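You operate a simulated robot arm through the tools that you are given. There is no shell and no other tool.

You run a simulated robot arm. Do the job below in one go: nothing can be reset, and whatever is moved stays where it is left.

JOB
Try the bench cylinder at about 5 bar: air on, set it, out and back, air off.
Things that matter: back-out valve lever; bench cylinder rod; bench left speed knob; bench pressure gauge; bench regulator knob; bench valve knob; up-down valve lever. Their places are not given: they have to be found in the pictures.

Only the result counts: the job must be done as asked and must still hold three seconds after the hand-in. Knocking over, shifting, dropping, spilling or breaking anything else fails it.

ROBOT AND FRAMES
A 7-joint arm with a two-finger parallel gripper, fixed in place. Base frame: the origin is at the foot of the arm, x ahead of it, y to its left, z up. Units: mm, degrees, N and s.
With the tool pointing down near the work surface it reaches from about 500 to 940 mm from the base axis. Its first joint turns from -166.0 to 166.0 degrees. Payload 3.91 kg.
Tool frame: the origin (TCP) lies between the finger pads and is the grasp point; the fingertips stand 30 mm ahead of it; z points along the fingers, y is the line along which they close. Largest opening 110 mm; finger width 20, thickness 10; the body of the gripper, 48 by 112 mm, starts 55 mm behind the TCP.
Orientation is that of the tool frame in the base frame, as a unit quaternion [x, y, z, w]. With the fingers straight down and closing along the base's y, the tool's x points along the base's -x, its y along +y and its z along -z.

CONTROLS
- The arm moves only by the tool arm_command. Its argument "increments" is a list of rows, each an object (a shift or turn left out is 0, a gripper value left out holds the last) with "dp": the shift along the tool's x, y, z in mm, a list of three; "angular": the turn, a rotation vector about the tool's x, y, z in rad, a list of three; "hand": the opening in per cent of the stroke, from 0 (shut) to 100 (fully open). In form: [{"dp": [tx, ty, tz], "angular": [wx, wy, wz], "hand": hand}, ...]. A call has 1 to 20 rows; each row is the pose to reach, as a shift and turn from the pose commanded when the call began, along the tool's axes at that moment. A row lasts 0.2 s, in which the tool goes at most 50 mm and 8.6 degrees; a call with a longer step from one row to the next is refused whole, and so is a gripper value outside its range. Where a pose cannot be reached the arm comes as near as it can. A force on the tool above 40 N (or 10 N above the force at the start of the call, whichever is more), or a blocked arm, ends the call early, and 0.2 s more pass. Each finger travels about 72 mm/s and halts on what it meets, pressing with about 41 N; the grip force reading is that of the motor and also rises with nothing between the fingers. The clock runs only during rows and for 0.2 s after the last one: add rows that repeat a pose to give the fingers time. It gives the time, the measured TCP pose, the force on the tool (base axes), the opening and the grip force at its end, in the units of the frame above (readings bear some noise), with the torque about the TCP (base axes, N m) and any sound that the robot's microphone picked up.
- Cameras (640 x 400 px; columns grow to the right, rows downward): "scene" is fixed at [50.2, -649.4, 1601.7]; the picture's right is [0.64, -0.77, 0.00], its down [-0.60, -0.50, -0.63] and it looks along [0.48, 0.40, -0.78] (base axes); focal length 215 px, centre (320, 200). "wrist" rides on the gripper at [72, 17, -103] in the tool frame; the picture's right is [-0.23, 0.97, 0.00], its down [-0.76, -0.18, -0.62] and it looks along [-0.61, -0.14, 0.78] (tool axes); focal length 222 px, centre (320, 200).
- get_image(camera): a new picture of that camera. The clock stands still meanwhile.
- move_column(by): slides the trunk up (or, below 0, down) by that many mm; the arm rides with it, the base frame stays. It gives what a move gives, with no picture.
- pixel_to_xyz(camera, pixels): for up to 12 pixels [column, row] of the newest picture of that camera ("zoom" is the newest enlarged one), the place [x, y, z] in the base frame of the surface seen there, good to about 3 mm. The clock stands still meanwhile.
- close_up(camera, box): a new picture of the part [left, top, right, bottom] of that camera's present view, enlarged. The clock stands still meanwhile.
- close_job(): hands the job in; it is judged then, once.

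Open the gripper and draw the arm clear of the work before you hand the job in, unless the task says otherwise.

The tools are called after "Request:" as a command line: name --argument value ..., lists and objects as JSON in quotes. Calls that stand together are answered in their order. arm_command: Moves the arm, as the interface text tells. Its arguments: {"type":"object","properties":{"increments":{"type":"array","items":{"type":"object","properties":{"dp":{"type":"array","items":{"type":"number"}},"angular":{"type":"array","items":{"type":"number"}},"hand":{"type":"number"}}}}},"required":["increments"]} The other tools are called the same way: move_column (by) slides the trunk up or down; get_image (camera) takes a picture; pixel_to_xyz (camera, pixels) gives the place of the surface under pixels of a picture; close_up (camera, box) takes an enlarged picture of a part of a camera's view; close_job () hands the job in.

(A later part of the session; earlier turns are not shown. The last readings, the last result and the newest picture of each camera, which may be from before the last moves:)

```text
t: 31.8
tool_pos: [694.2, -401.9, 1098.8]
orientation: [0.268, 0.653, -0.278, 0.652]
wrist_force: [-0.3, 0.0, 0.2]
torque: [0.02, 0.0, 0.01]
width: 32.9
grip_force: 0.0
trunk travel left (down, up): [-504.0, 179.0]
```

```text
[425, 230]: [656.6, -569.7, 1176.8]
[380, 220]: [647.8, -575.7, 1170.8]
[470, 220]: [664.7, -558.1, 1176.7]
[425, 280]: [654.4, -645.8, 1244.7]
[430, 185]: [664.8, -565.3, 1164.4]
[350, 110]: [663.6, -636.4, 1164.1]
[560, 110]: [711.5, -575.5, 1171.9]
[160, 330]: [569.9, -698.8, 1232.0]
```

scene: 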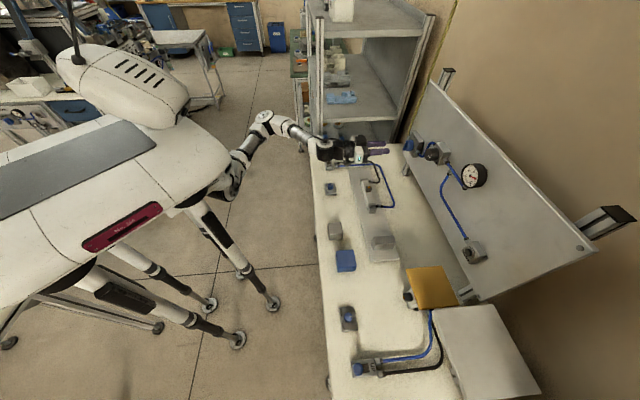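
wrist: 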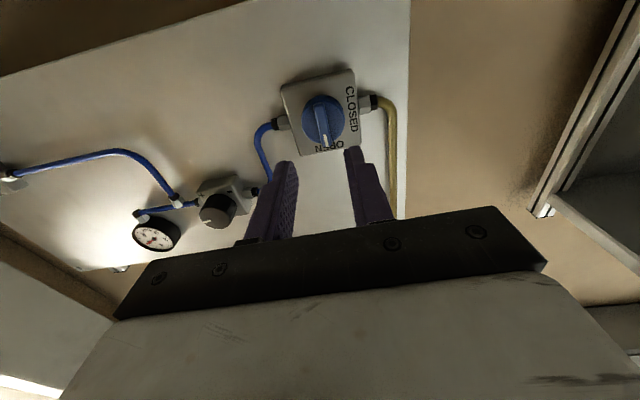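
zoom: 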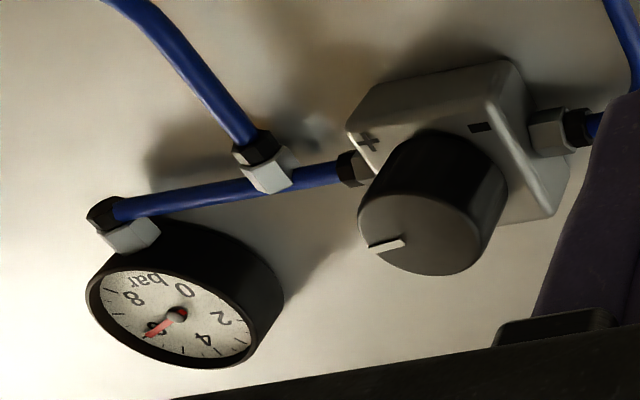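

Estimates of the regulator centre differ by a few mm, so I move to a stand-off right in front of it (opening wider) and re-measure.

Request:
arm_command --increments '[{"dp": [-16, -30, 3], "hand": 60}, {"dp": [-32, -60, 7]}, {"dp": [-48, -90, 10]}, {"dp": [-64, -120, 13]}, {"dp": [-80, -149.7, 16.8]}, {"dp": [-80, -149.7, 16.8]}, {"dp": [-80, -149.7, 16.8]}]'

Request:
get_image --camera "wrist"

Request:
get_image --camera "scene"

```text
t: 33.4
tool_pos: [600.4, -516.2, 1179.4]
orientation: [0.268, 0.653, -0.278, 0.652]
wrist_force: [-0.4, 0.0, 0.6]
torque: [-0.01, -0.02, 0.0]
width: 65.9
grip_force: 0.1
trunk travel left (down, up): [-504.0, 179.0]
```

```text
taken
```

wrist: 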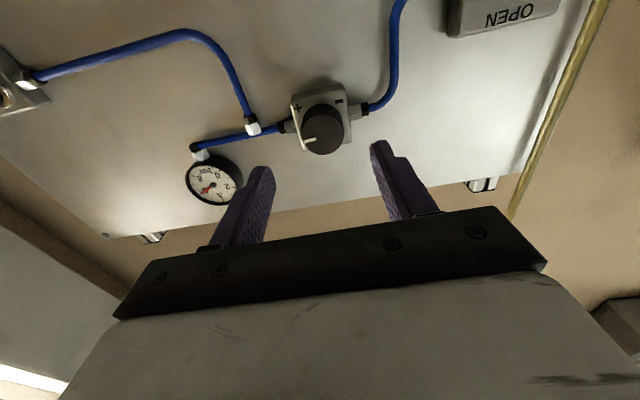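

```text
taken
```

scene: 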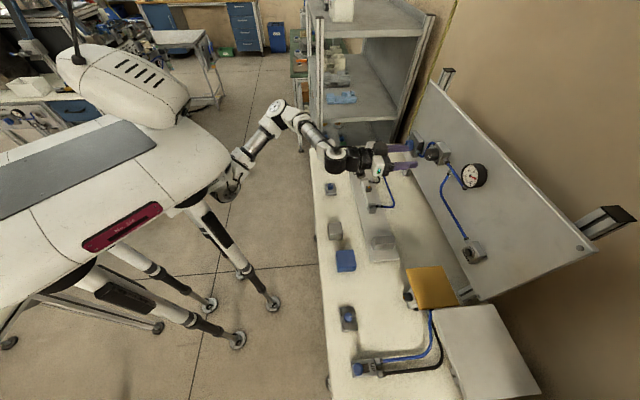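

Good view: knob face around (323,135), gauge at (212,185). I zoom on both and measure.

Request:
close_up --camera "wrist" --box '[180, 130, 260, 210]'

Request:
close_up --camera "wrist" --box '[280, 70, 376, 166]'

Request:
pixel_to_xyz --camera "zoom" --pixels '[[290, 260], [235, 260], [340, 255], [295, 310], [280, 215], [290, 170], [215, 240], [330, 200], [70, 130], [270, 80], [300, 230], [260, 300]]'

```text
5.00 times, centred on (220, 170) of wrist
```

zoom: 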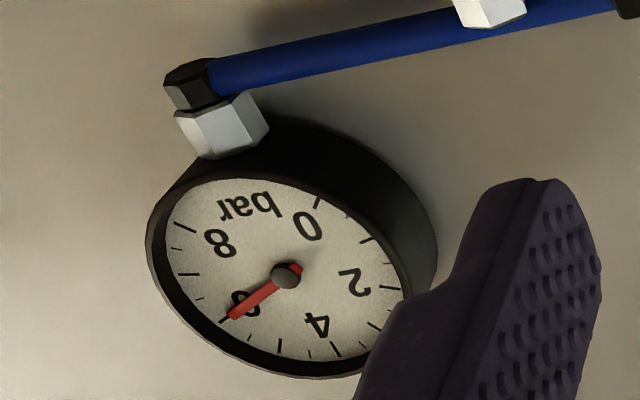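

```text
4.17 times, centred on (328, 118) of wrist
```

zoom: 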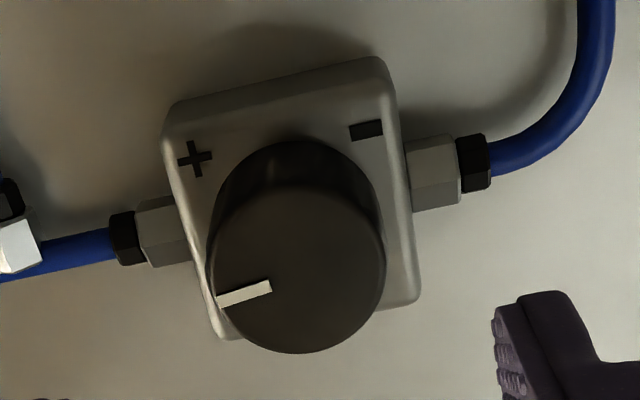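

```text
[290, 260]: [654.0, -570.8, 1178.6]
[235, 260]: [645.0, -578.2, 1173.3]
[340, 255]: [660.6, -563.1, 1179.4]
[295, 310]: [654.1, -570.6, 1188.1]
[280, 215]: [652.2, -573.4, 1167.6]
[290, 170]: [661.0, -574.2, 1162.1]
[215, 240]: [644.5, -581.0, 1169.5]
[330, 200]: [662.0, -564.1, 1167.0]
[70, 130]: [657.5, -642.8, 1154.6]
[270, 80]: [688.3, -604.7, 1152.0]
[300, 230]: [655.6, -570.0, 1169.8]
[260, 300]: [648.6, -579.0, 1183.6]
```

Gauge reads 6.0 bar; knob axis at about panel-left 67-68, z≈1180, i.e. right in line with the TCP. I advance 65 mm so the fingers straddle the knob and then close on it.

Request:
arm_command --increments '[{"dp": [-1, 0, 20]}, {"dp": [-1, 0, 40]}, {"dp": [-1, 0, 55]}, {"dp": [-1, 0, 65]}, {"dp": [-1, 0, 65]}]'

Request:
get_image --camera "wrist"

Request:
close_up --camera "scene" --box '[390, 110, 490, 190]'

```text
t: 34.5
tool_pos: [649.8, -561.8, 1183.0]
orientation: [0.269, 0.652, -0.277, 0.652]
wrist_force: [-0.5, 0.5, 0.5]
torque: [-0.02, -0.02, 0.03]
width: 66.3
grip_force: 0.0
trunk travel left (down, up): [-504.0, 179.0]
```

```text
taken
```

wrist: 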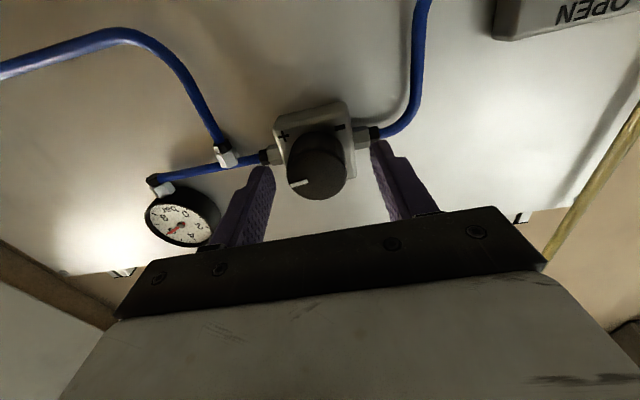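

```text
5.00 times, centred on (440, 150) of scene
```

zoom: 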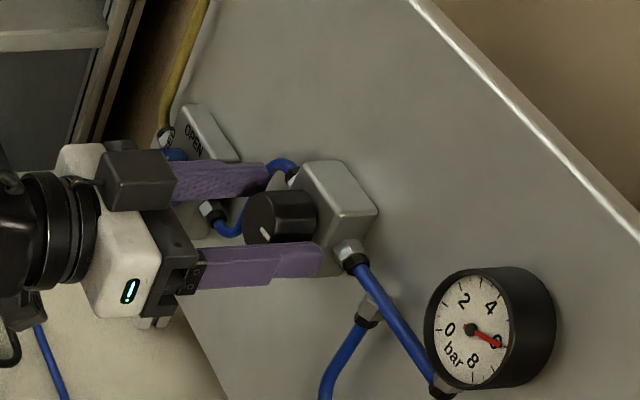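

Fingers straddle the knob without contact. I close on it.

Request:
arm_command --increments '[{"dp": [-1, -1, 0], "hand": 45}, {"dp": [-1, -1, 0], "hand": 30}, {"dp": [-1, -1, 0], "hand": 20}, {"dp": [-1, -1, 0], "hand": 10}, {"dp": [-1, -1, 0], "hand": 10}]'

Request:
get_image --camera "wrist"

```text
t: 35.8
tool_pos: [648.9, -562.5, 1182.4]
orientation: [0.269, 0.652, -0.279, 0.652]
wrist_force: [-2.9, -1.8, 0.4]
torque: [-0.01, 0.0, 0.51]
width: 37.4
grip_force: 45.0
trunk travel left (down, up): [-504.0, 179.0]
```

```text
taken
```

wrist: 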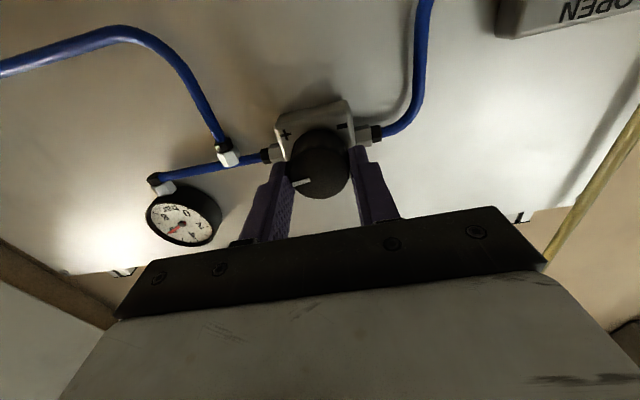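

Gripped at 37.4 mm. I turn counter-clockwise (negative roll) by about 20° and check the gauge.

Request:
arm_command --increments '[{"angular": [0, 0, -0.08], "hand": 10}, {"angular": [0, 0, -0.17]}, {"angular": [0, 0, -0.26]}, {"angular": [0, 0, -0.35]}, {"angular": [0, 0, -0.35]}]'

Request:
get_image --camera "wrist"

Request:
close_up --camera "scene" --box '[440, 150, 500, 200]'

```text
t: 37.0
tool_pos: [649.1, -562.8, 1182.3]
orientation: [0.15, 0.69, -0.386, 0.593]
wrist_force: [-9.7, 15.5, -12.8]
torque: [0.26, 0.24, 0.64]
width: 37.5
grip_force: 45.0
trunk travel left (down, up): [-504.0, 179.0]
```

```text
taken
```

wrist: 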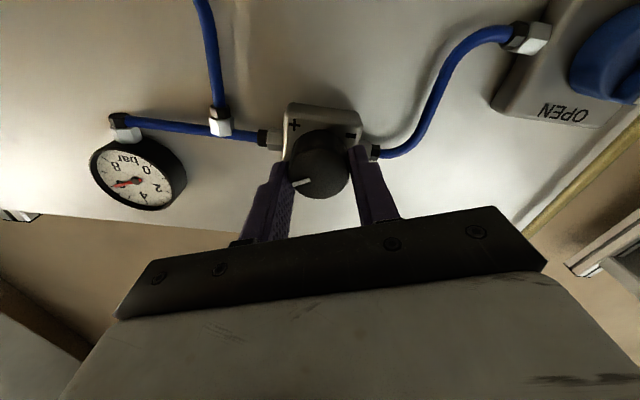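

```text
8.00 times, centred on (470, 175) of scene
```

zoom: 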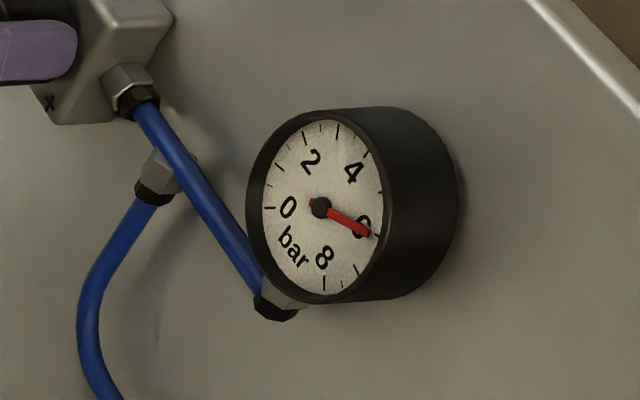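

The gauge is still at 6.0: either the setting was above the supply, or the line doesn't relieve. I turn another ~20° and look again.

Request:
arm_command --increments '[{"dp": [0, 0, -0.5], "angular": [0, 0, -0.08], "hand": 10}, {"dp": [0, 0, -0.5], "angular": [0, 0, -0.17]}, {"dp": [0, 0, -0.5], "angular": [0, 0, -0.26]}, {"dp": [0, 0, -0.5], "angular": [0, 0, -0.35]}, {"dp": [0, 0, -0.5], "angular": [0, 0, -0.35]}]'

Request:
get_image --camera "wrist"

Request:
close_up --camera "scene" --box '[440, 150, 500, 200]'

```text
t: 38.1
tool_pos: [649.5, -563.7, 1182.6]
orientation: [0.027, 0.706, -0.484, 0.517]
wrist_force: [-7.2, 21.7, -20.3]
torque: [0.3, 0.22, 0.86]
width: 37.5
grip_force: 45.1
trunk travel left (down, up): [-504.0, 179.0]
```

```text
taken
```

wrist: 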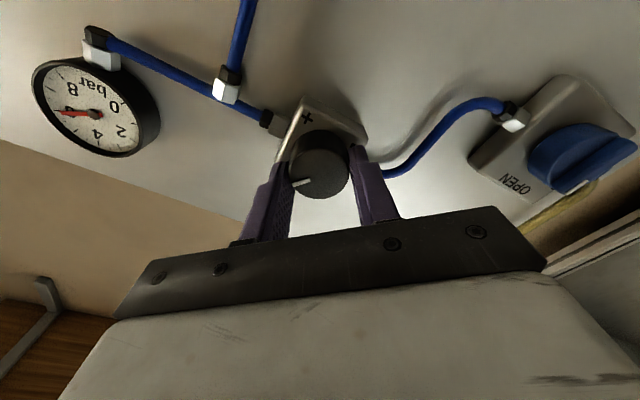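

```text
8.00 times, centred on (470, 175) of scene
```

zoom: 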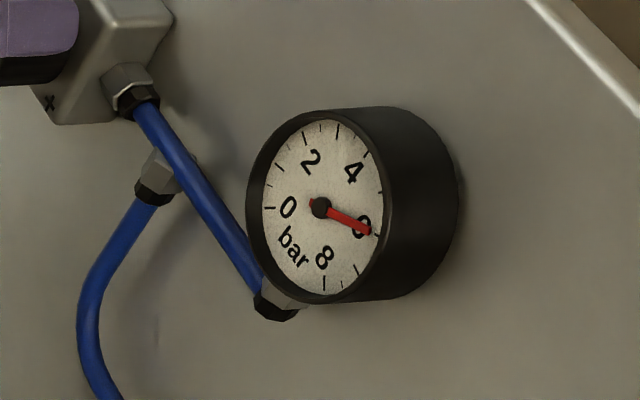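

The needle may have just begun to drop; I zoom on the gauge in the wrist view at (95,110).

Request:
close_up --camera "wrist" --box '[25, 50, 165, 160]'

```text
3.64 times, centred on (95, 105) of wrist
```

zoom: 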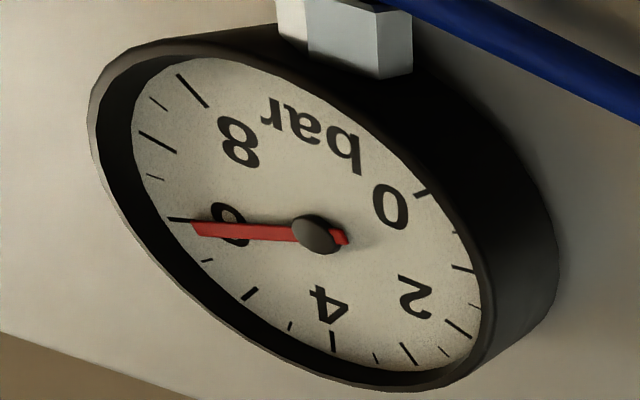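

Needle about 5.9 now. I hold a moment to see whether it is still moving, and check.

Request:
arm_command --increments '[{"dp": [0, 0, 0], "hand": 10}, {"dp": [0, 0, 0]}, {"dp": [0, 0, 0]}, {"dp": [0, 0, 0]}, {"dp": [0, 0, 0]}]'

Request:
close_up --camera "wrist" --box '[25, 50, 165, 160]'

```text
t: 39.4
tool_pos: [648.9, -561.7, 1181.6]
orientation: [0.027, 0.706, -0.484, 0.517]
wrist_force: [-5.9, 26.7, -24.8]
torque: [0.74, 0.61, 0.54]
width: 37.5
grip_force: 45.2
trunk travel left (down, up): [-504.0, 179.0]
```

```text
3.64 times, centred on (95, 105) of wrist
```

zoom: 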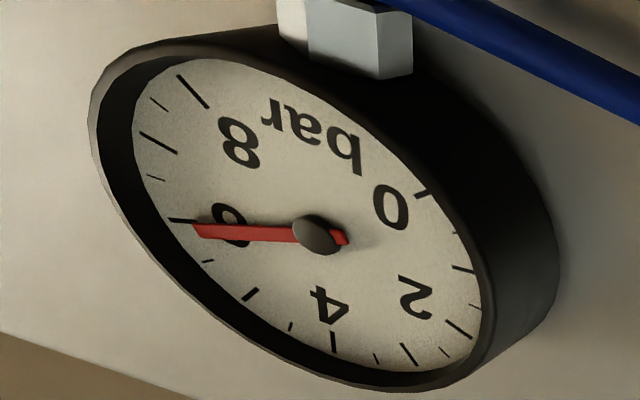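

Steady at about 5.85, so it follows the knob. I turn a further ~23° while easing off the side load.

Request:
arm_command --increments '[{"dp": [0.4, 1.1, -0.8], "angular": [0, 0, 0], "hand": 10}, {"dp": [0.4, 1.1, -0.8], "angular": [0, 0, -0.1]}, {"dp": [0.4, 1.1, -0.8], "angular": [0, 0, -0.2]}, {"dp": [0.4, 1.1, -0.8], "angular": [0, 0, -0.3]}, {"dp": [0.4, 1.1, -0.8], "angular": [0, 0, -0.4]}, {"dp": [0.4, 1.1, -0.8], "angular": [0, 0, -0.4]}]'

Request:
get_image --camera "wrist"

Request:
close_up --camera "scene" --box '[440, 150, 500, 200]'

```text
t: 40.8
tool_pos: [651.2, -562.7, 1181.5]
orientation: [-0.114, 0.697, -0.577, 0.41]
wrist_force: [18.7, -7.1, 2.3]
torque: [0.1, 0.1, 0.78]
width: 37.4
grip_force: 44.9
trunk travel left (down, up): [-504.0, 179.0]
```

```text
taken
```

wrist: 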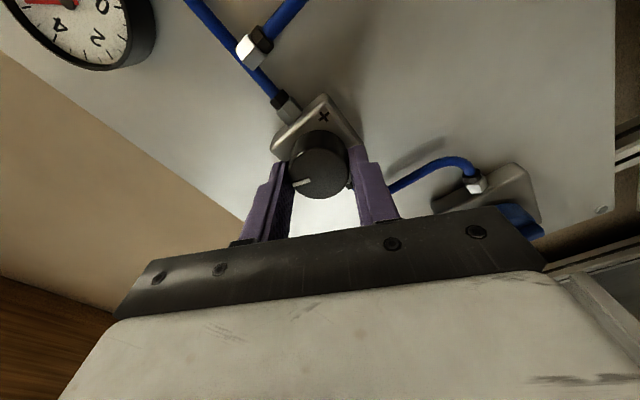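

```text
8.00 times, centred on (470, 175) of scene
```

zoom: 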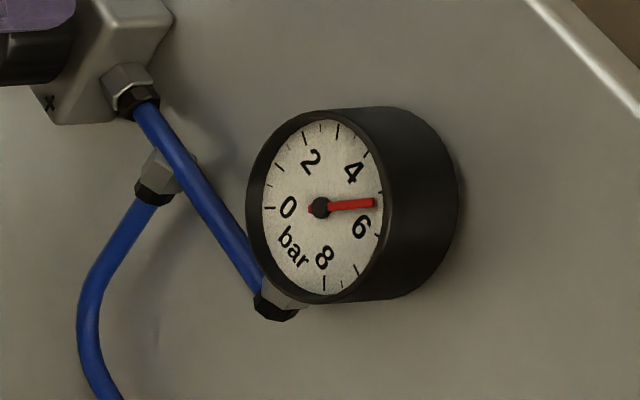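

The needle now reads about 5.2; rate is ~36° per bar, so I turn another ~7.5°.

Request:
arm_command --increments '[{"dp": [0, 0, 0], "angular": [0, 0, -0.07], "hand": 10}, {"dp": [0, 0, 0], "angular": [0, 0, -0.13]}, {"dp": [0, 0, 0], "angular": [0, 0, -0.13]}, {"dp": [0, 0, 0], "angular": [0, 0, -0.13]}]'

Request:
close_up --camera "scene" --box '[450, 155, 490, 195]'

```text
t: 41.8
tool_pos: [651.1, -560.9, 1180.2]
orientation: [-0.158, 0.688, -0.603, 0.372]
wrist_force: [20.9, -6.5, 8.1]
torque: [-0.04, -0.04, 0.58]
width: 37.3
grip_force: 44.9
trunk travel left (down, up): [-504.0, 179.0]
```

```text
10.00 times, centred on (470, 175) of scene
```

zoom: 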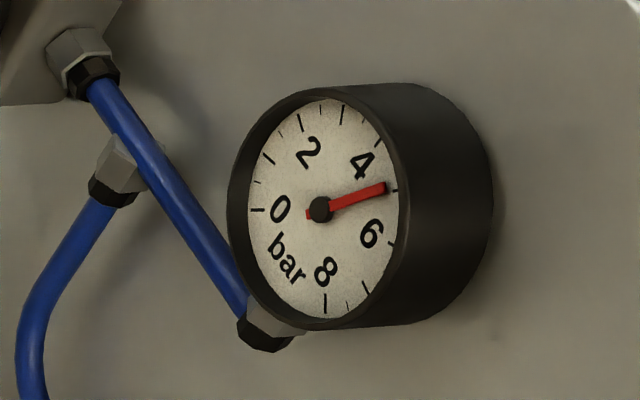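

Needle is at about 4.9-5.0. I release the knob and back out, then verify the gauge.

Request:
arm_command --increments '[{"dp": [0, 0, 0], "hand": 45}, {"dp": [0, 0, 0], "hand": 60}, {"dp": [0, 0, 0], "hand": 60}, {"dp": [0, 0, -20]}, {"dp": [0, 0, -45]}, {"dp": [0, 0, -70]}, {"dp": [0, 0, -70]}]'

Request:
get_image --camera "wrist"

Request:
close_up --camera "scene" --box '[450, 155, 490, 195]'

Request:
get_image --camera "scene"

```text
t: 43.4
tool_pos: [600.1, -514.1, 1183.2]
orientation: [-0.157, 0.688, -0.604, 0.372]
wrist_force: [-0.1, 0.9, -0.2]
torque: [0.04, -0.02, 0.01]
width: 66.2
grip_force: 0.0
trunk travel left (down, up): [-504.0, 179.0]
```

```text
taken
```

wrist: 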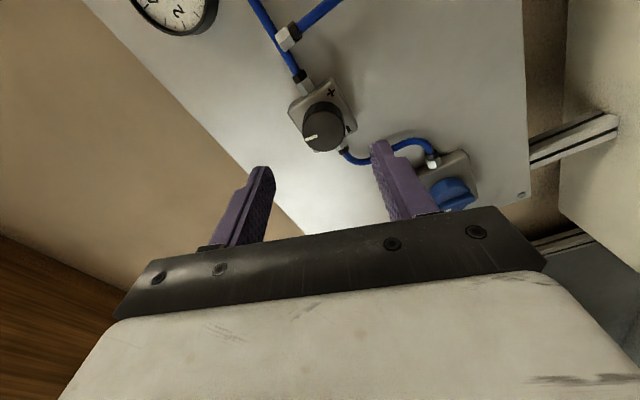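

```text
10.00 times, centred on (470, 175) of scene
```

zoom: 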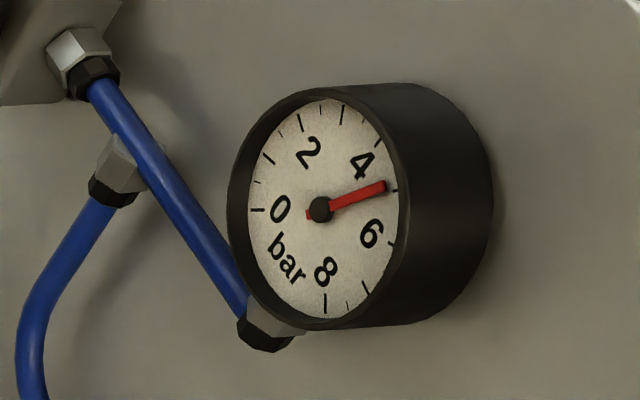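

```text
taken
```

scene: 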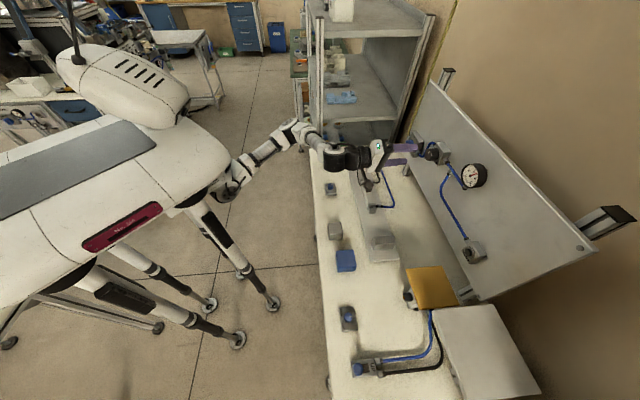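

The gauge holds near 4.9. I roll the hand back upright to get a square wrist view of the gauge for a precise reading.

Request:
arm_command --increments '[{"angular": [0, 0, 0.13]}, {"angular": [0, 0, 0.26]}, {"angular": [0, 0, 0.39]}, {"angular": [0, 0, 0.52]}, {"angular": [0, 0, 0.65]}, {"angular": [0, 0, 0.78]}, {"angular": [0, 0, 0.91]}, {"angular": [0, 0, 1.04]}, {"angular": [0, 0, 1.15]}, {"angular": [0, 0, 1.23]}, {"angular": [0, 0, 1.23]}]'

Request:
get_image --camera "wrist"

Request:
close_up --camera "wrist" --box '[180, 140, 250, 210]'

```text
t: 45.8
tool_pos: [598.5, -512.3, 1182.3]
orientation: [0.269, 0.652, -0.278, 0.652]
wrist_force: [0.7, 0.0, 0.3]
torque: [0.01, 0.0, -0.02]
width: 66.0
grip_force: 0.1
trunk travel left (down, up): [-504.0, 179.0]
```

```text
taken
```

wrist: 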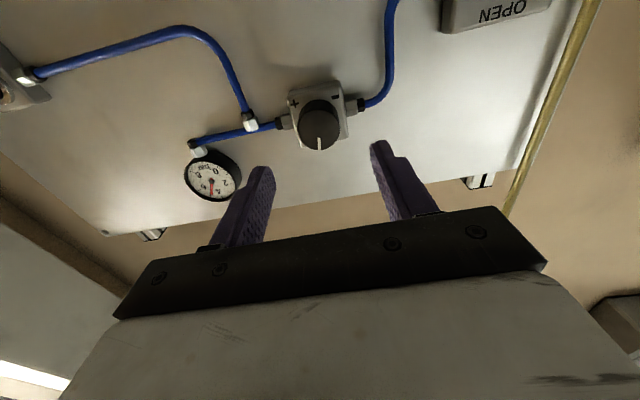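

```text
5.71 times, centred on (215, 175) of wrist
```

zoom: 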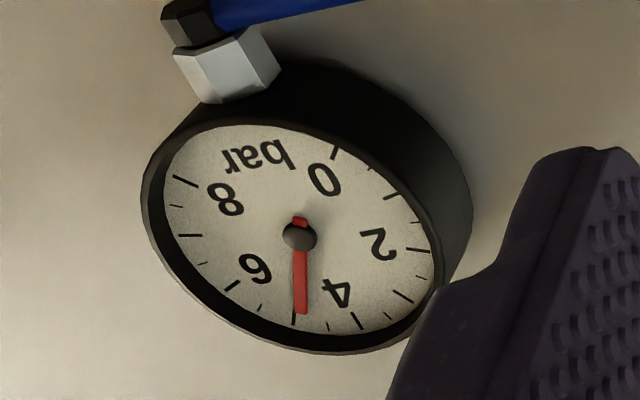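

Gauge ≈4.9 bar — good. Before the lever, I inspect the left speed knob, the lever and the cylinder in the scene view.

Request:
close_up --camera "scene" --box '[316, 174, 356, 199]'

Request:
close_up --camera "scene" --box '[340, 160, 420, 270]'

Request:
close_up --camera "scene" --box '[340, 340, 400, 385]'

Request:
close_up --camera "scene" --box '[310, 130, 374, 170]'

```text
16.00 times, centred on (336, 186) of scene
```

zoom: 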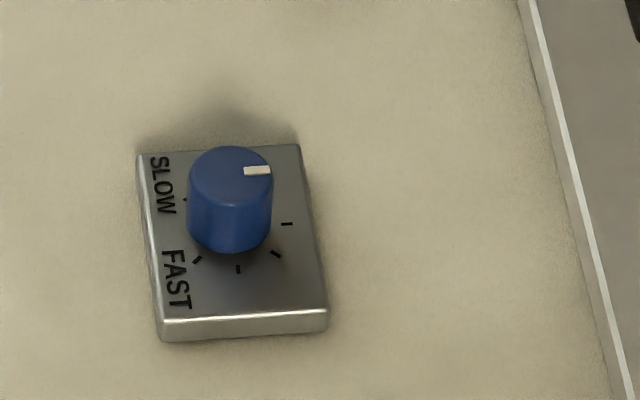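

```text
3.64 times, centred on (380, 215) of scene
```

zoom: 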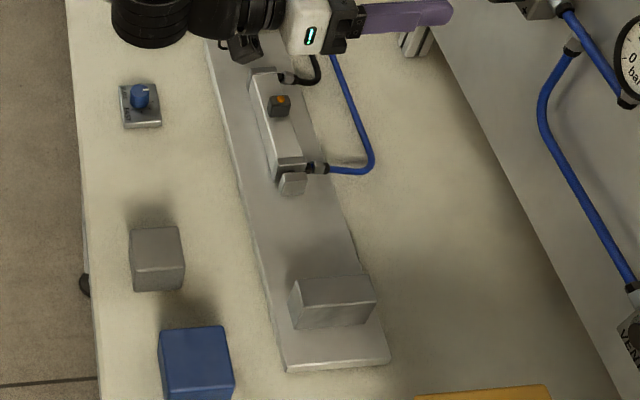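

```text
8.89 times, centred on (370, 362) of scene
```

zoom: 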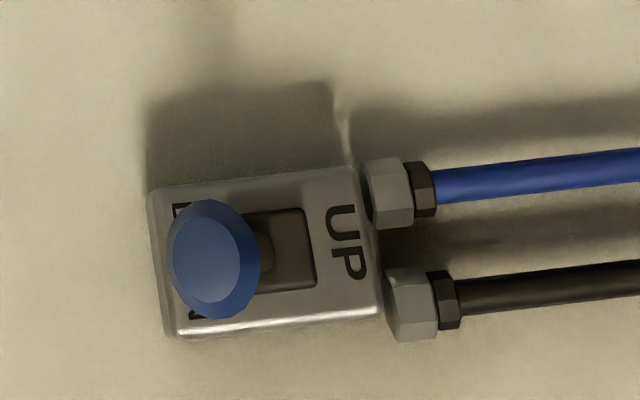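

```text
10.00 times, centred on (342, 150) of scene
```

zoom: 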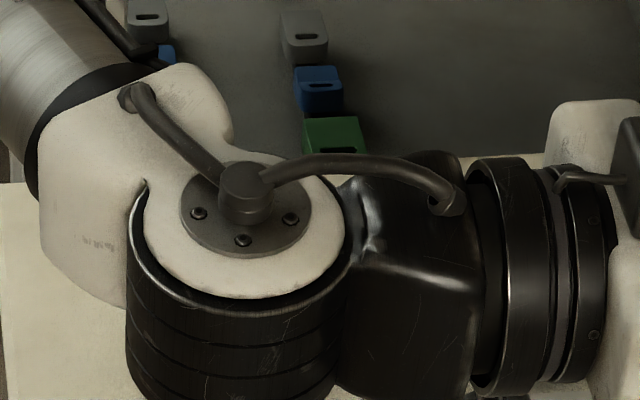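

The speed knob is at mid-range and the up-down lever at DOWN; neither needs touching. Now I retreat from the panel, tip the hand downward and hover above the back-out lever (knob near (685,-168,990)).

Request:
arm_command --increments '[{"dp": [0, 15, -25], "angular": [0, 0.05, 0]}, {"dp": [2, 38, -50], "angular": [0, 0.17, 0]}, {"dp": [4, 61, -75], "angular": [0, 0.3, 0]}, {"dp": [7, 85, -98], "angular": [0, 0.43, 0]}, {"dp": [10, 110, -115], "angular": [0, 0.56, 0]}, {"dp": [14, 135, -130], "angular": [0, 0.69, 0]}, {"dp": [18, 160, -142], "angular": [0, 0.82, 0]}, {"dp": [22, 185, -152], "angular": [0, 0.95, 0]}, {"dp": [26, 210, -160], "angular": [0, 1.08, 0]}, {"dp": [31, 235, -168], "angular": [0, 1.21, 0]}, {"dp": [36, 260, -175], "angular": [0, 1.34, 0]}, {"dp": [42, 283, -180], "angular": [0, 1.46, 0]}, {"dp": [47.4, 303, -183.9], "angular": [0, 1.571, 0]}, {"dp": [47.4, 303, -183.9], "angular": [0, 1.571, 0], "hand": 50}, {"dp": [47.4, 303, -183.9], "angular": [0, 1.571, 0], "hand": 50}]'

Request:
get_image --camera "wrist"

Request:
get_image --camera "scene"

```text
t: 49.0
tool_pos: [682.0, -168.7, 1128.4]
orientation: [0.387, 0.922, -0.006, 0.0]
wrist_force: [-0.2, -0.4, -0.2]
torque: [-0.04, 0.04, 0.02]
width: 55.1
grip_force: 0.1
trunk travel left (down, up): [-504.0, 179.0]
```

```text
taken
```

wrist: 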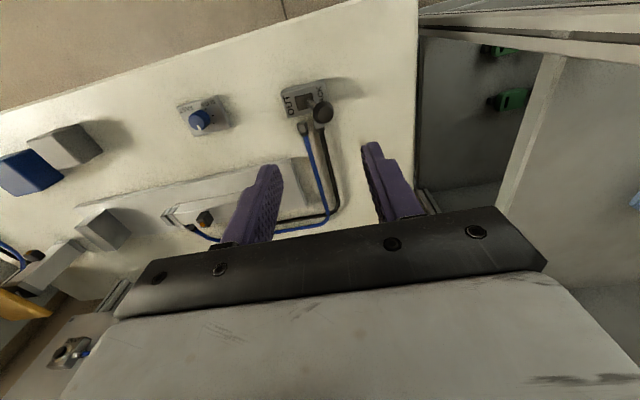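

```text
taken
```

scene: 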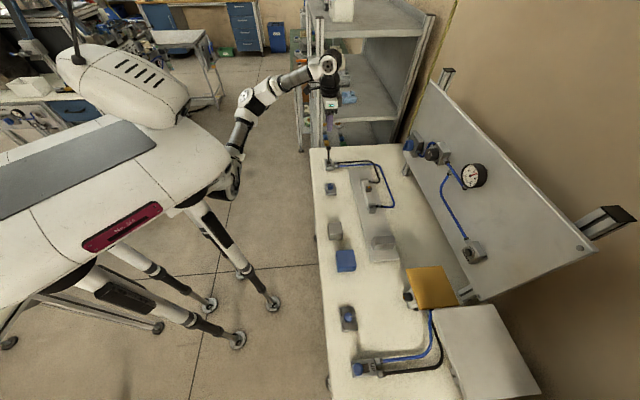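

I measure the lever knob in the wrist view (around (322,110)) and its box.

Request:
close_up --camera "wrist" --box '[270, 65, 366, 145]'

Request:
pixel_to_xyz --camera "zoom" --pixels '[[355, 300], [355, 270], [320, 300], [395, 300], [355, 330], [230, 250], [180, 260], [110, 300], [330, 180], [330, 380]]'

```text
5.00 times, centred on (318, 105) of wrist
```

zoom: 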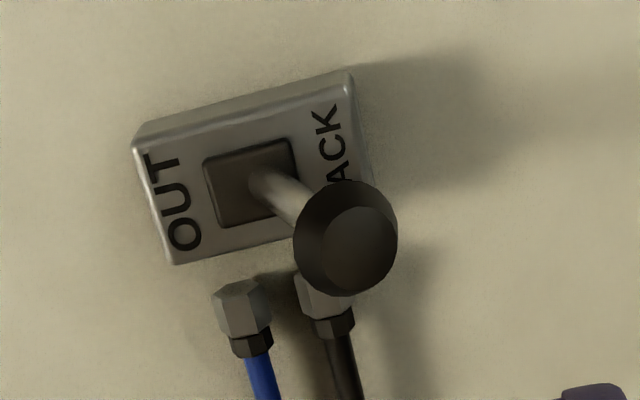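

```text
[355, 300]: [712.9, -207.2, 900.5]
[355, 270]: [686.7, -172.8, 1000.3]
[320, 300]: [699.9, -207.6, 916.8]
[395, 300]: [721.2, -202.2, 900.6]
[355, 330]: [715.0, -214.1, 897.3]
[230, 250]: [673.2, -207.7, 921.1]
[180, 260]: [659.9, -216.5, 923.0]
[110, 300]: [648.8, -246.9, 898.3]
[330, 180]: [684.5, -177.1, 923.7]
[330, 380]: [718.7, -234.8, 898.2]
```

Request:
pixel_to_xyz --camera "zoom" --pixels '[[355, 250], [330, 240], [385, 240], [350, 195], [305, 240], [270, 190], [250, 185], [140, 145], [350, 85], [172, 258]]'

```text
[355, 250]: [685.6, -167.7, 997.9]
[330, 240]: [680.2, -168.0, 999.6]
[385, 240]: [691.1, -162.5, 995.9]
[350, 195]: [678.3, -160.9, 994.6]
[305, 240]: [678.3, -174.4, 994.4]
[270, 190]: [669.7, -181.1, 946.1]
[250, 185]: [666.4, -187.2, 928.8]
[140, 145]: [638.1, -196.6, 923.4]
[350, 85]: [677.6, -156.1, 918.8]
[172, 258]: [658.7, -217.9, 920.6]
```

Lever knob centre is about (684,-168,988), directly below the TCP. I descend 140 mm with the fingers straddling the knob.

Request:
arm_command --increments '[{"dp": [0, 1, 30]}, {"dp": [0, 1, 60]}, {"dp": [0, 1, 90]}, {"dp": [0, 1, 115]}, {"dp": [0, 1, 138]}, {"dp": [0, 1, 138]}]'

Request:
get_image --camera "wrist"

Request:
close_up --camera "scene" --box '[290, 110, 390, 190]'

```text
t: 50.4
tool_pos: [686.3, -171.1, 990.7]
orientation: [0.387, 0.922, -0.006, 0.0]
wrist_force: [0.2, 0.2, 0.5]
torque: [-0.01, -0.02, 0.0]
width: 55.1
grip_force: 0.1
trunk travel left (down, up): [-504.0, 179.0]
```

```text
taken
```

wrist: 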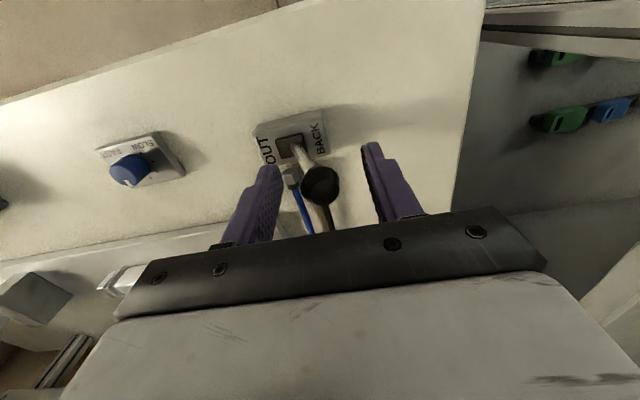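

```text
5.00 times, centred on (340, 150) of scene
```

zoom: 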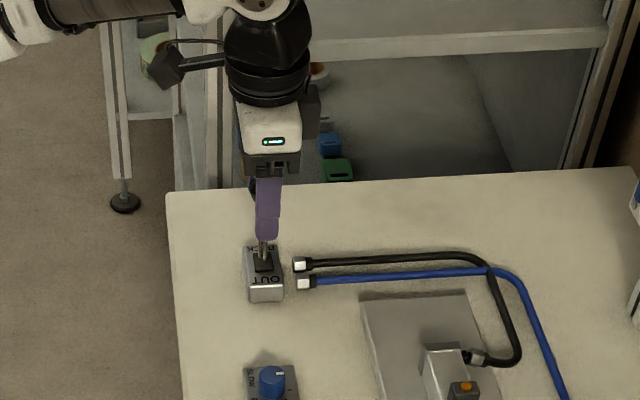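

Knob sits between the fingers. I push toward OUT (tool -y) in steps.

Request:
arm_command --increments '[{"dp": [0, -10, 0], "hand": 42}, {"dp": [0, -20, 0]}, {"dp": [0, -28, 0]}, {"dp": [0, -36, 0]}, {"dp": [0, -44, 0]}, {"dp": [0, -50, 0]}]'

Request:
get_image --camera "wrist"

Request:
get_image --camera "scene"

```text
t: 51.8
tool_pos: [648.1, -206.9, 991.9]
orientation: [0.386, 0.922, -0.007, -0.001]
wrist_force: [-0.7, -0.1, -0.2]
torque: [0.0, -0.01, -0.01]
width: 46.4
grip_force: 0.1
trunk travel left (down, up): [-504.0, 179.0]
```

```text
taken
```

wrist: 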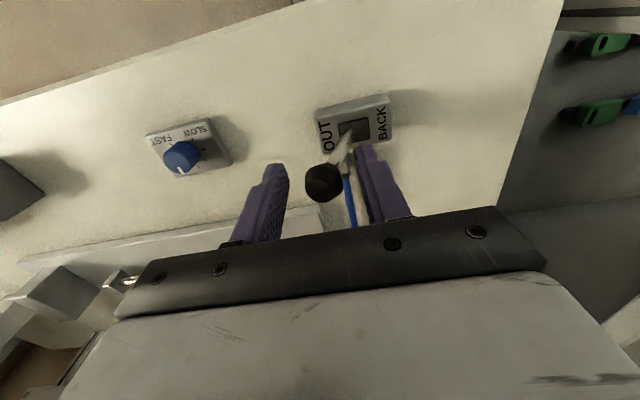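

```text
taken
```

scene: 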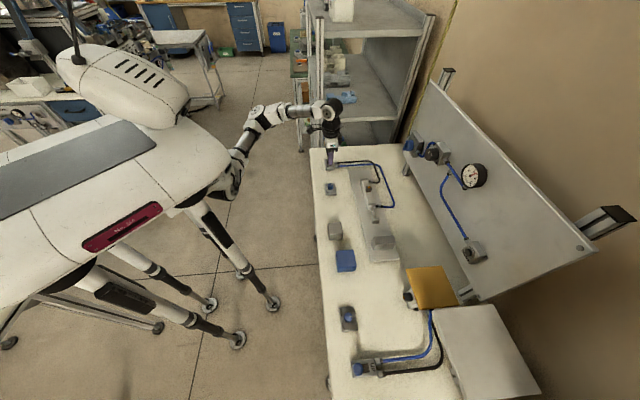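

The lever flipped to OUT and the rod is moving out. I wait and watch the rod and gauge.

Request:
arm_command --increments '[{"dp": [0, 0, 0]}, {"dp": [0, 0, 0]}, {"dp": [0, 0, 0]}, {"dp": [0, 0, 0]}, {"dp": [0, 0, 0]}]'

Request:
close_up --camera "scene" --box '[340, 160, 420, 270]'

Request:
close_up --camera "scene" --box '[450, 155, 490, 195]'

```text
t: 53.0
tool_pos: [648.7, -207.2, 993.2]
orientation: [0.386, 0.923, -0.006, -0.001]
wrist_force: [-0.4, -0.3, -0.2]
torque: [0.01, 0.0, -0.02]
width: 46.2
grip_force: 0.2
trunk travel left (down, up): [-504.0, 179.0]
```

```text
3.64 times, centred on (380, 215) of scene
```

zoom: 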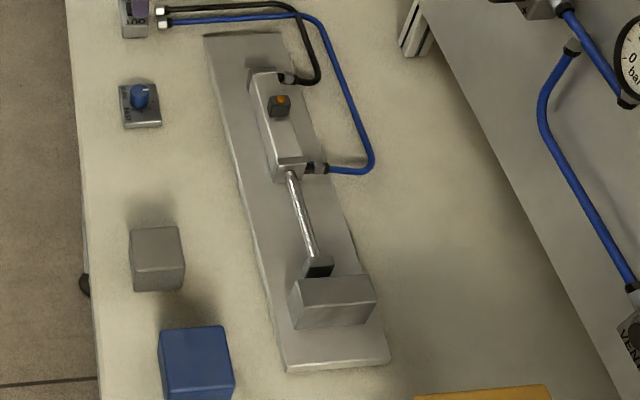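

```text
10.00 times, centred on (470, 175) of scene
```

zoom: 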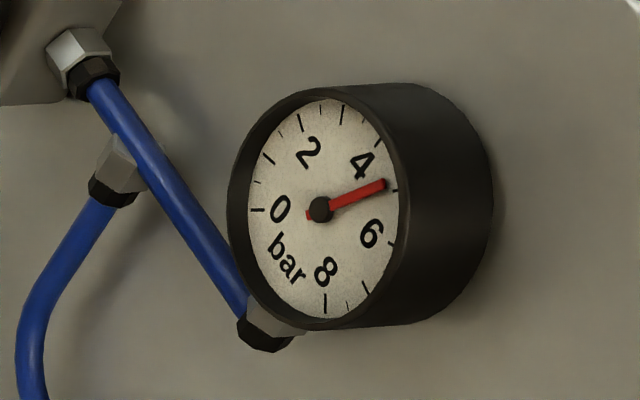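

The rod is out almost at the end block. I wait a little more to make sure the stroke is complete.

Request:
arm_command --increments '[{"dp": [0, 0, 0]}, {"dp": [0, 0, 0]}, {"dp": [0, 0, 0]}, {"dp": [0, 0, 0]}, {"dp": [0, 0, 0]}, {"dp": [0, 0, 0]}, {"dp": [0, 0, 0]}, {"dp": [0, 0, 0]}, {"dp": [0, 0, 0]}, {"dp": [0, 0, 0]}]'

Request:
close_up --camera "scene" --box '[340, 160, 420, 270]'

Request:
close_up --camera "scene" --box '[360, 215, 400, 250]'

```text
t: 55.1
tool_pos: [648.7, -206.8, 993.6]
orientation: [0.386, 0.922, -0.007, -0.001]
wrist_force: [1.1, -0.2, 0.1]
torque: [0.01, -0.01, -0.01]
width: 46.5
grip_force: 0.1
trunk travel left (down, up): [-504.0, 179.0]
```

```text
3.64 times, centred on (380, 215) of scene
```

zoom: 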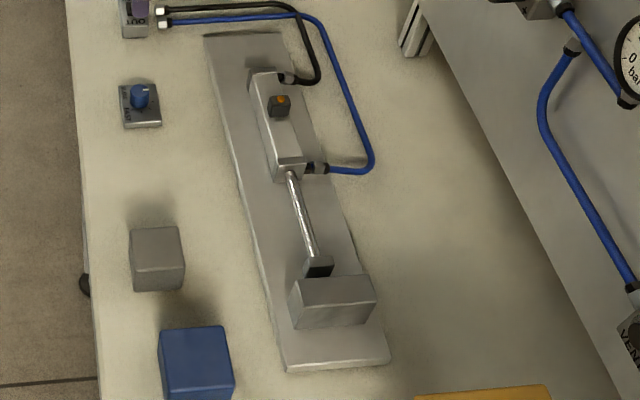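

```text
11.43 times, centred on (380, 232) of scene
```

zoom: 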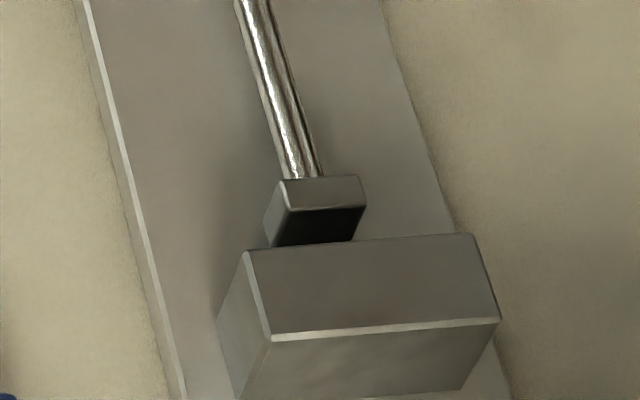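

The rod is fully out and still. Now I push the lever back toward BACK (tool +y).

Request:
arm_command --increments '[{"dp": [0, 8, 0]}, {"dp": [0, 16, 0]}, {"dp": [0, 24, 0]}, {"dp": [0, 32, 0]}, {"dp": [0, 40, 0]}, {"dp": [0, 50, 0]}, {"dp": [0, 50, 0]}]'

Request:
get_image --camera "wrist"

Request:
close_up --camera "scene" --box '[340, 160, 420, 270]'

```text
t: 56.8
tool_pos: [684.6, -170.4, 990.3]
orientation: [0.386, 0.923, -0.006, -0.001]
wrist_force: [0.2, -0.5, 0.5]
torque: [0.01, 0.03, -0.04]
width: 46.3
grip_force: 0.1
trunk travel left (down, up): [-504.0, 179.0]
```

```text
taken
```

wrist: 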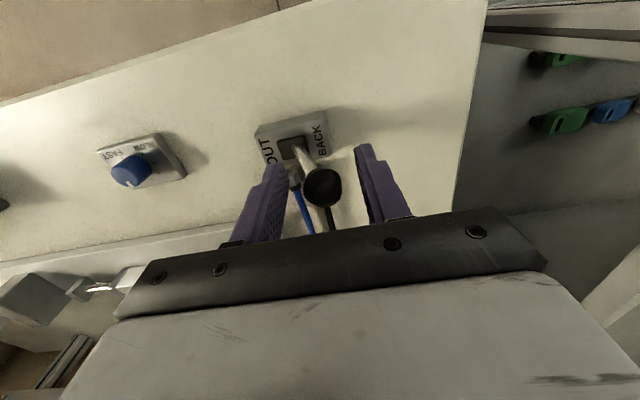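

```text
3.64 times, centred on (380, 215) of scene
```

zoom: 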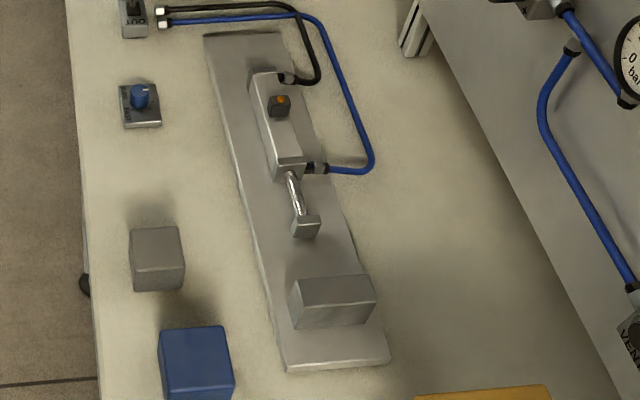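

Lever is at BACK and the rod is retracting. I raise the hand clear and let the stroke finish.

Request:
arm_command --increments '[{"dp": [0, 0, -20]}, {"dp": [0, 0, -50]}, {"dp": [0, 0, -80]}, {"dp": [0, 0, -110]}, {"dp": [0, 0, -140]}, {"dp": [0, 0, -140]}, {"dp": [0, 0, -140]}, {"dp": [0, 0, -140]}, {"dp": [0, 0, -140]}, {"dp": [0, 0, -140]}]'

Request:
get_image --camera "scene"

Request:
close_up --camera "scene" --box '[310, 130, 410, 220]'

Request:
close_up --camera "scene" --box '[450, 155, 490, 195]'

```text
t: 59.0
tool_pos: [686.0, -168.5, 1129.8]
orientation: [0.386, 0.923, -0.006, -0.001]
wrist_force: [-0.7, -0.3, -0.3]
torque: [-0.01, -0.03, 0.02]
width: 45.9
grip_force: 0.0
trunk travel left (down, up): [-504.0, 179.0]
```

```text
taken
```

scene: 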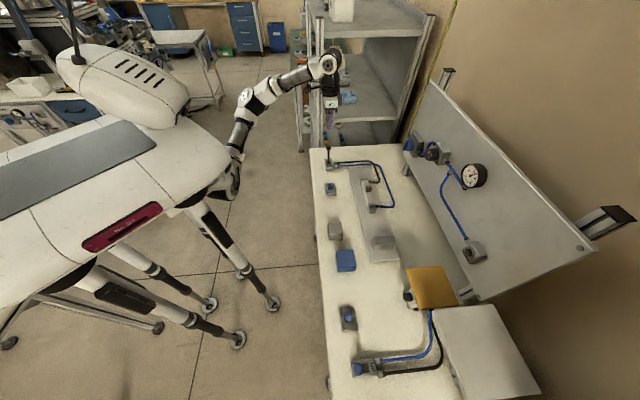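

```text
4.44 times, centred on (360, 175) of scene
```

zoom: 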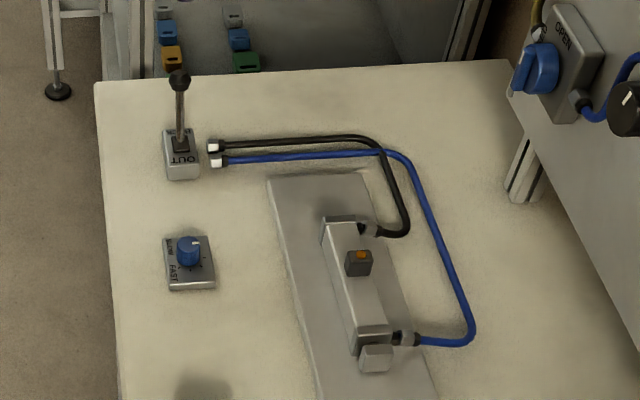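

```text
10.00 times, centred on (470, 175) of scene
```

zoom: 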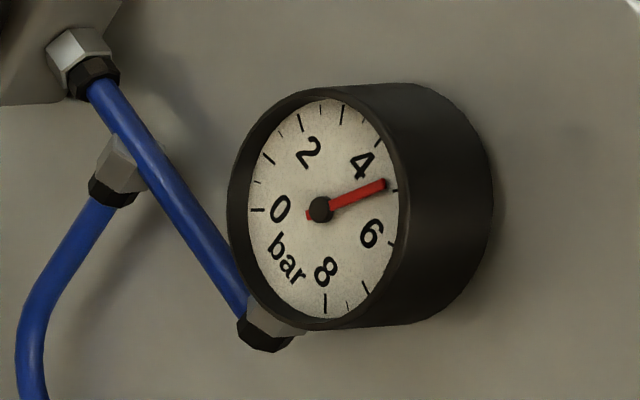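

Rod fully back, lever at BACK, gauge ~4.9. Now back to the valve: I swing the hand to horizontal in front of the blue knob, fingers left and right of its now vertical bar.

Request:
arm_command --increments '[{"dp": [-8, -10, 0], "angular": [0, -0.08, 0]}, {"dp": [-20, -22, 1], "angular": [0, -0.2, 0]}, {"dp": [-34, -34, 2], "angular": [0, -0.33, 0]}, {"dp": [-48, -46, 4], "angular": [0, -0.46, 0]}, {"dp": [-62, -58, 6], "angular": [0, -0.59, 0]}, {"dp": [-77, -70, 9], "angular": [0, -0.72, 0]}, {"dp": [-92, -82, 12], "angular": [0, -0.85, 0]}, {"dp": [-107, -94, 15], "angular": [0, -0.98, 0]}, {"dp": [-122, -106, 18], "angular": [0, -1.11, 0]}, {"dp": [-137, -118, 22], "angular": [0, -1.24, 0]}, {"dp": [-153, -130, 26], "angular": [0, -1.37, 0]}, {"dp": [-169, -143, 30], "angular": [0, -1.48, 0]}, {"dp": [-185.9, -155.4, 33.2], "angular": [0, -1.571, 0]}, {"dp": [-185.9, -155.4, 33.2], "angular": [0, -1.571, 0], "hand": 32}, {"dp": [-185.9, -155.4, 33.2], "angular": [0, -1.571, 0]}]'

Request:
get_image --camera "wrist"

Request:
get_image --camera "scene"

```text
t: 62.1
tool_pos: [705.3, -410.6, 1102.9]
orientation: [0.269, 0.652, -0.279, 0.652]
wrist_force: [-0.8, 0.3, -0.1]
torque: [0.01, 0.03, 0.03]
width: 35.1
grip_force: 0.0
trunk travel left (down, up): [-504.0, 179.0]
```

```text
taken
```

wrist: 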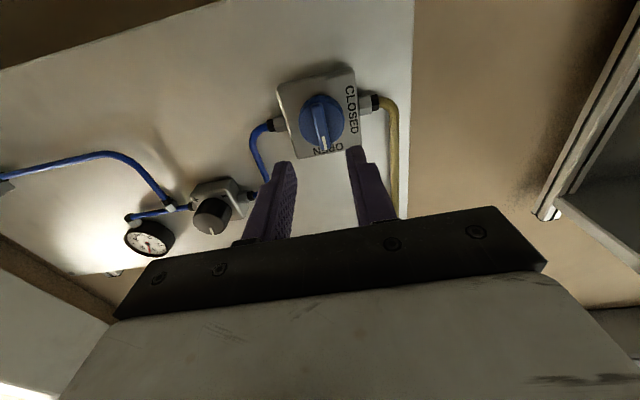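

```text
taken
```

scene: 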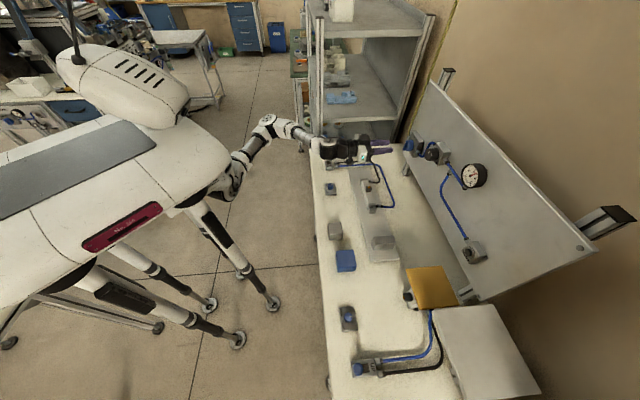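

I check the bar's lateral position before closing in (bar from about (318,105) to (323,148)).

Request:
close_up --camera "wrist" --box '[270, 60, 380, 160]'

Request:
pixel_to_xyz --camera "wrist" --pixels '[[319, 108], [320, 120], [322, 135], [324, 148]]'

```text
4.00 times, centred on (325, 110) of wrist
```

zoom: 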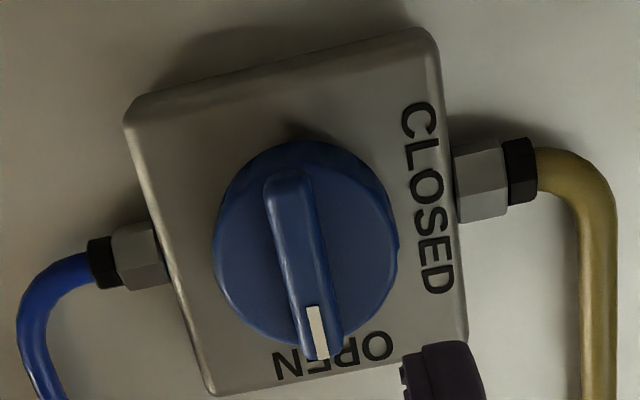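

```text
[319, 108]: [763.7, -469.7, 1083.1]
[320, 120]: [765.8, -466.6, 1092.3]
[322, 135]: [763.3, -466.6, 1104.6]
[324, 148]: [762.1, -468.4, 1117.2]
```

Bar centre is at panel-left 217, z≈1100; I move forward 58 mm and close on it.

Request:
arm_command --increments '[{"dp": [1, 0.5, 20], "hand": 28}, {"dp": [2, 0.8, 40]}, {"dp": [2.7, 0.8, 52]}, {"dp": [2.7, 0.8, 58]}, {"dp": [2.7, 0.8, 58]}]'

Request:
arm_command --increments '[{"dp": [0, 0, 0], "hand": 14}, {"dp": [0, 0, 0], "hand": 0}, {"dp": [0, 0, 0], "hand": 0}, {"dp": [0, 0, 0], "hand": 0}]'

Request:
close_up --camera "wrist" --box '[240, 60, 420, 240]'

```text
t: 63.4
tool_pos: [748.1, -451.9, 1099.0]
orientation: [0.268, 0.653, -0.279, 0.652]
wrist_force: [-1.0, 0.3, -0.8]
torque: [0.01, 0.04, 0.03]
width: 30.8
grip_force: 0.1
trunk travel left (down, up): [-504.0, 179.0]
```

```text
t: 64.3
tool_pos: [748.6, -452.9, 1098.4]
orientation: [0.268, 0.653, -0.278, 0.652]
wrist_force: [2.9, 0.4, 1.1]
torque: [0.22, 0.19, 0.18]
width: 9.9
grip_force: 44.8
trunk travel left (down, up): [-504.0, 179.0]
```

```text
2.22 times, centred on (330, 150) of wrist
```

zoom: 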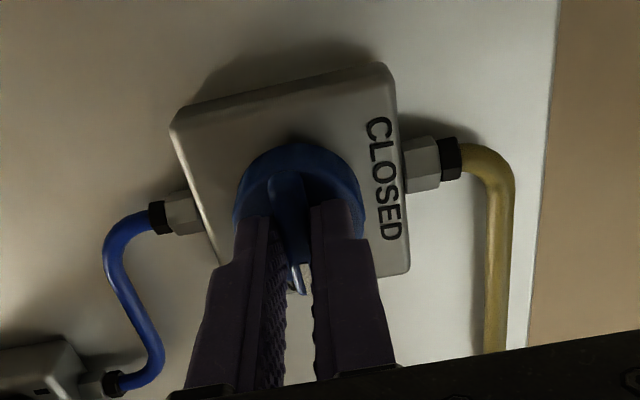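

Gripped at 9.9 mm. I turn counter-clockwise toward CLOSED in stages, first ~35°.

Request:
arm_command --increments '[{"angular": [0, 0, -0.1], "hand": 0}, {"angular": [0, 0, -0.2]}, {"angular": [0, 0, -0.3]}, {"angular": [0, 0, -0.4]}]'

```text
t: 65.3
tool_pos: [748.0, -451.2, 1100.2]
orientation: [0.132, 0.693, -0.401, 0.584]
wrist_force: [14.0, -9.3, 2.0]
torque: [-0.72, -0.74, 0.61]
width: 9.8
grip_force: 44.7
trunk travel left (down, up): [-504.0, 179.0]
```

Turning well with modest force. I continue toward 70°.

Request:
arm_command --increments '[{"dp": [0, 0, 0.4], "angular": [0, 0, -0.1], "hand": 0}, {"dp": [0, 0, 0.4], "angular": [0, 0, -0.2]}, {"dp": [0, 0, 0.4], "angular": [0, 0, -0.3]}, {"dp": [0, 0, 0.4], "angular": [0, 0, -0.4]}]'

```text
t: 66.3
tool_pos: [747.9, -452.5, 1099.3]
orientation: [-0.009, 0.706, -0.51, 0.492]
wrist_force: [5.1, -1.7, 2.2]
torque: [-0.57, -0.59, 1.01]
width: 9.8
grip_force: 45.3
trunk travel left (down, up): [-504.0, 179.0]
```

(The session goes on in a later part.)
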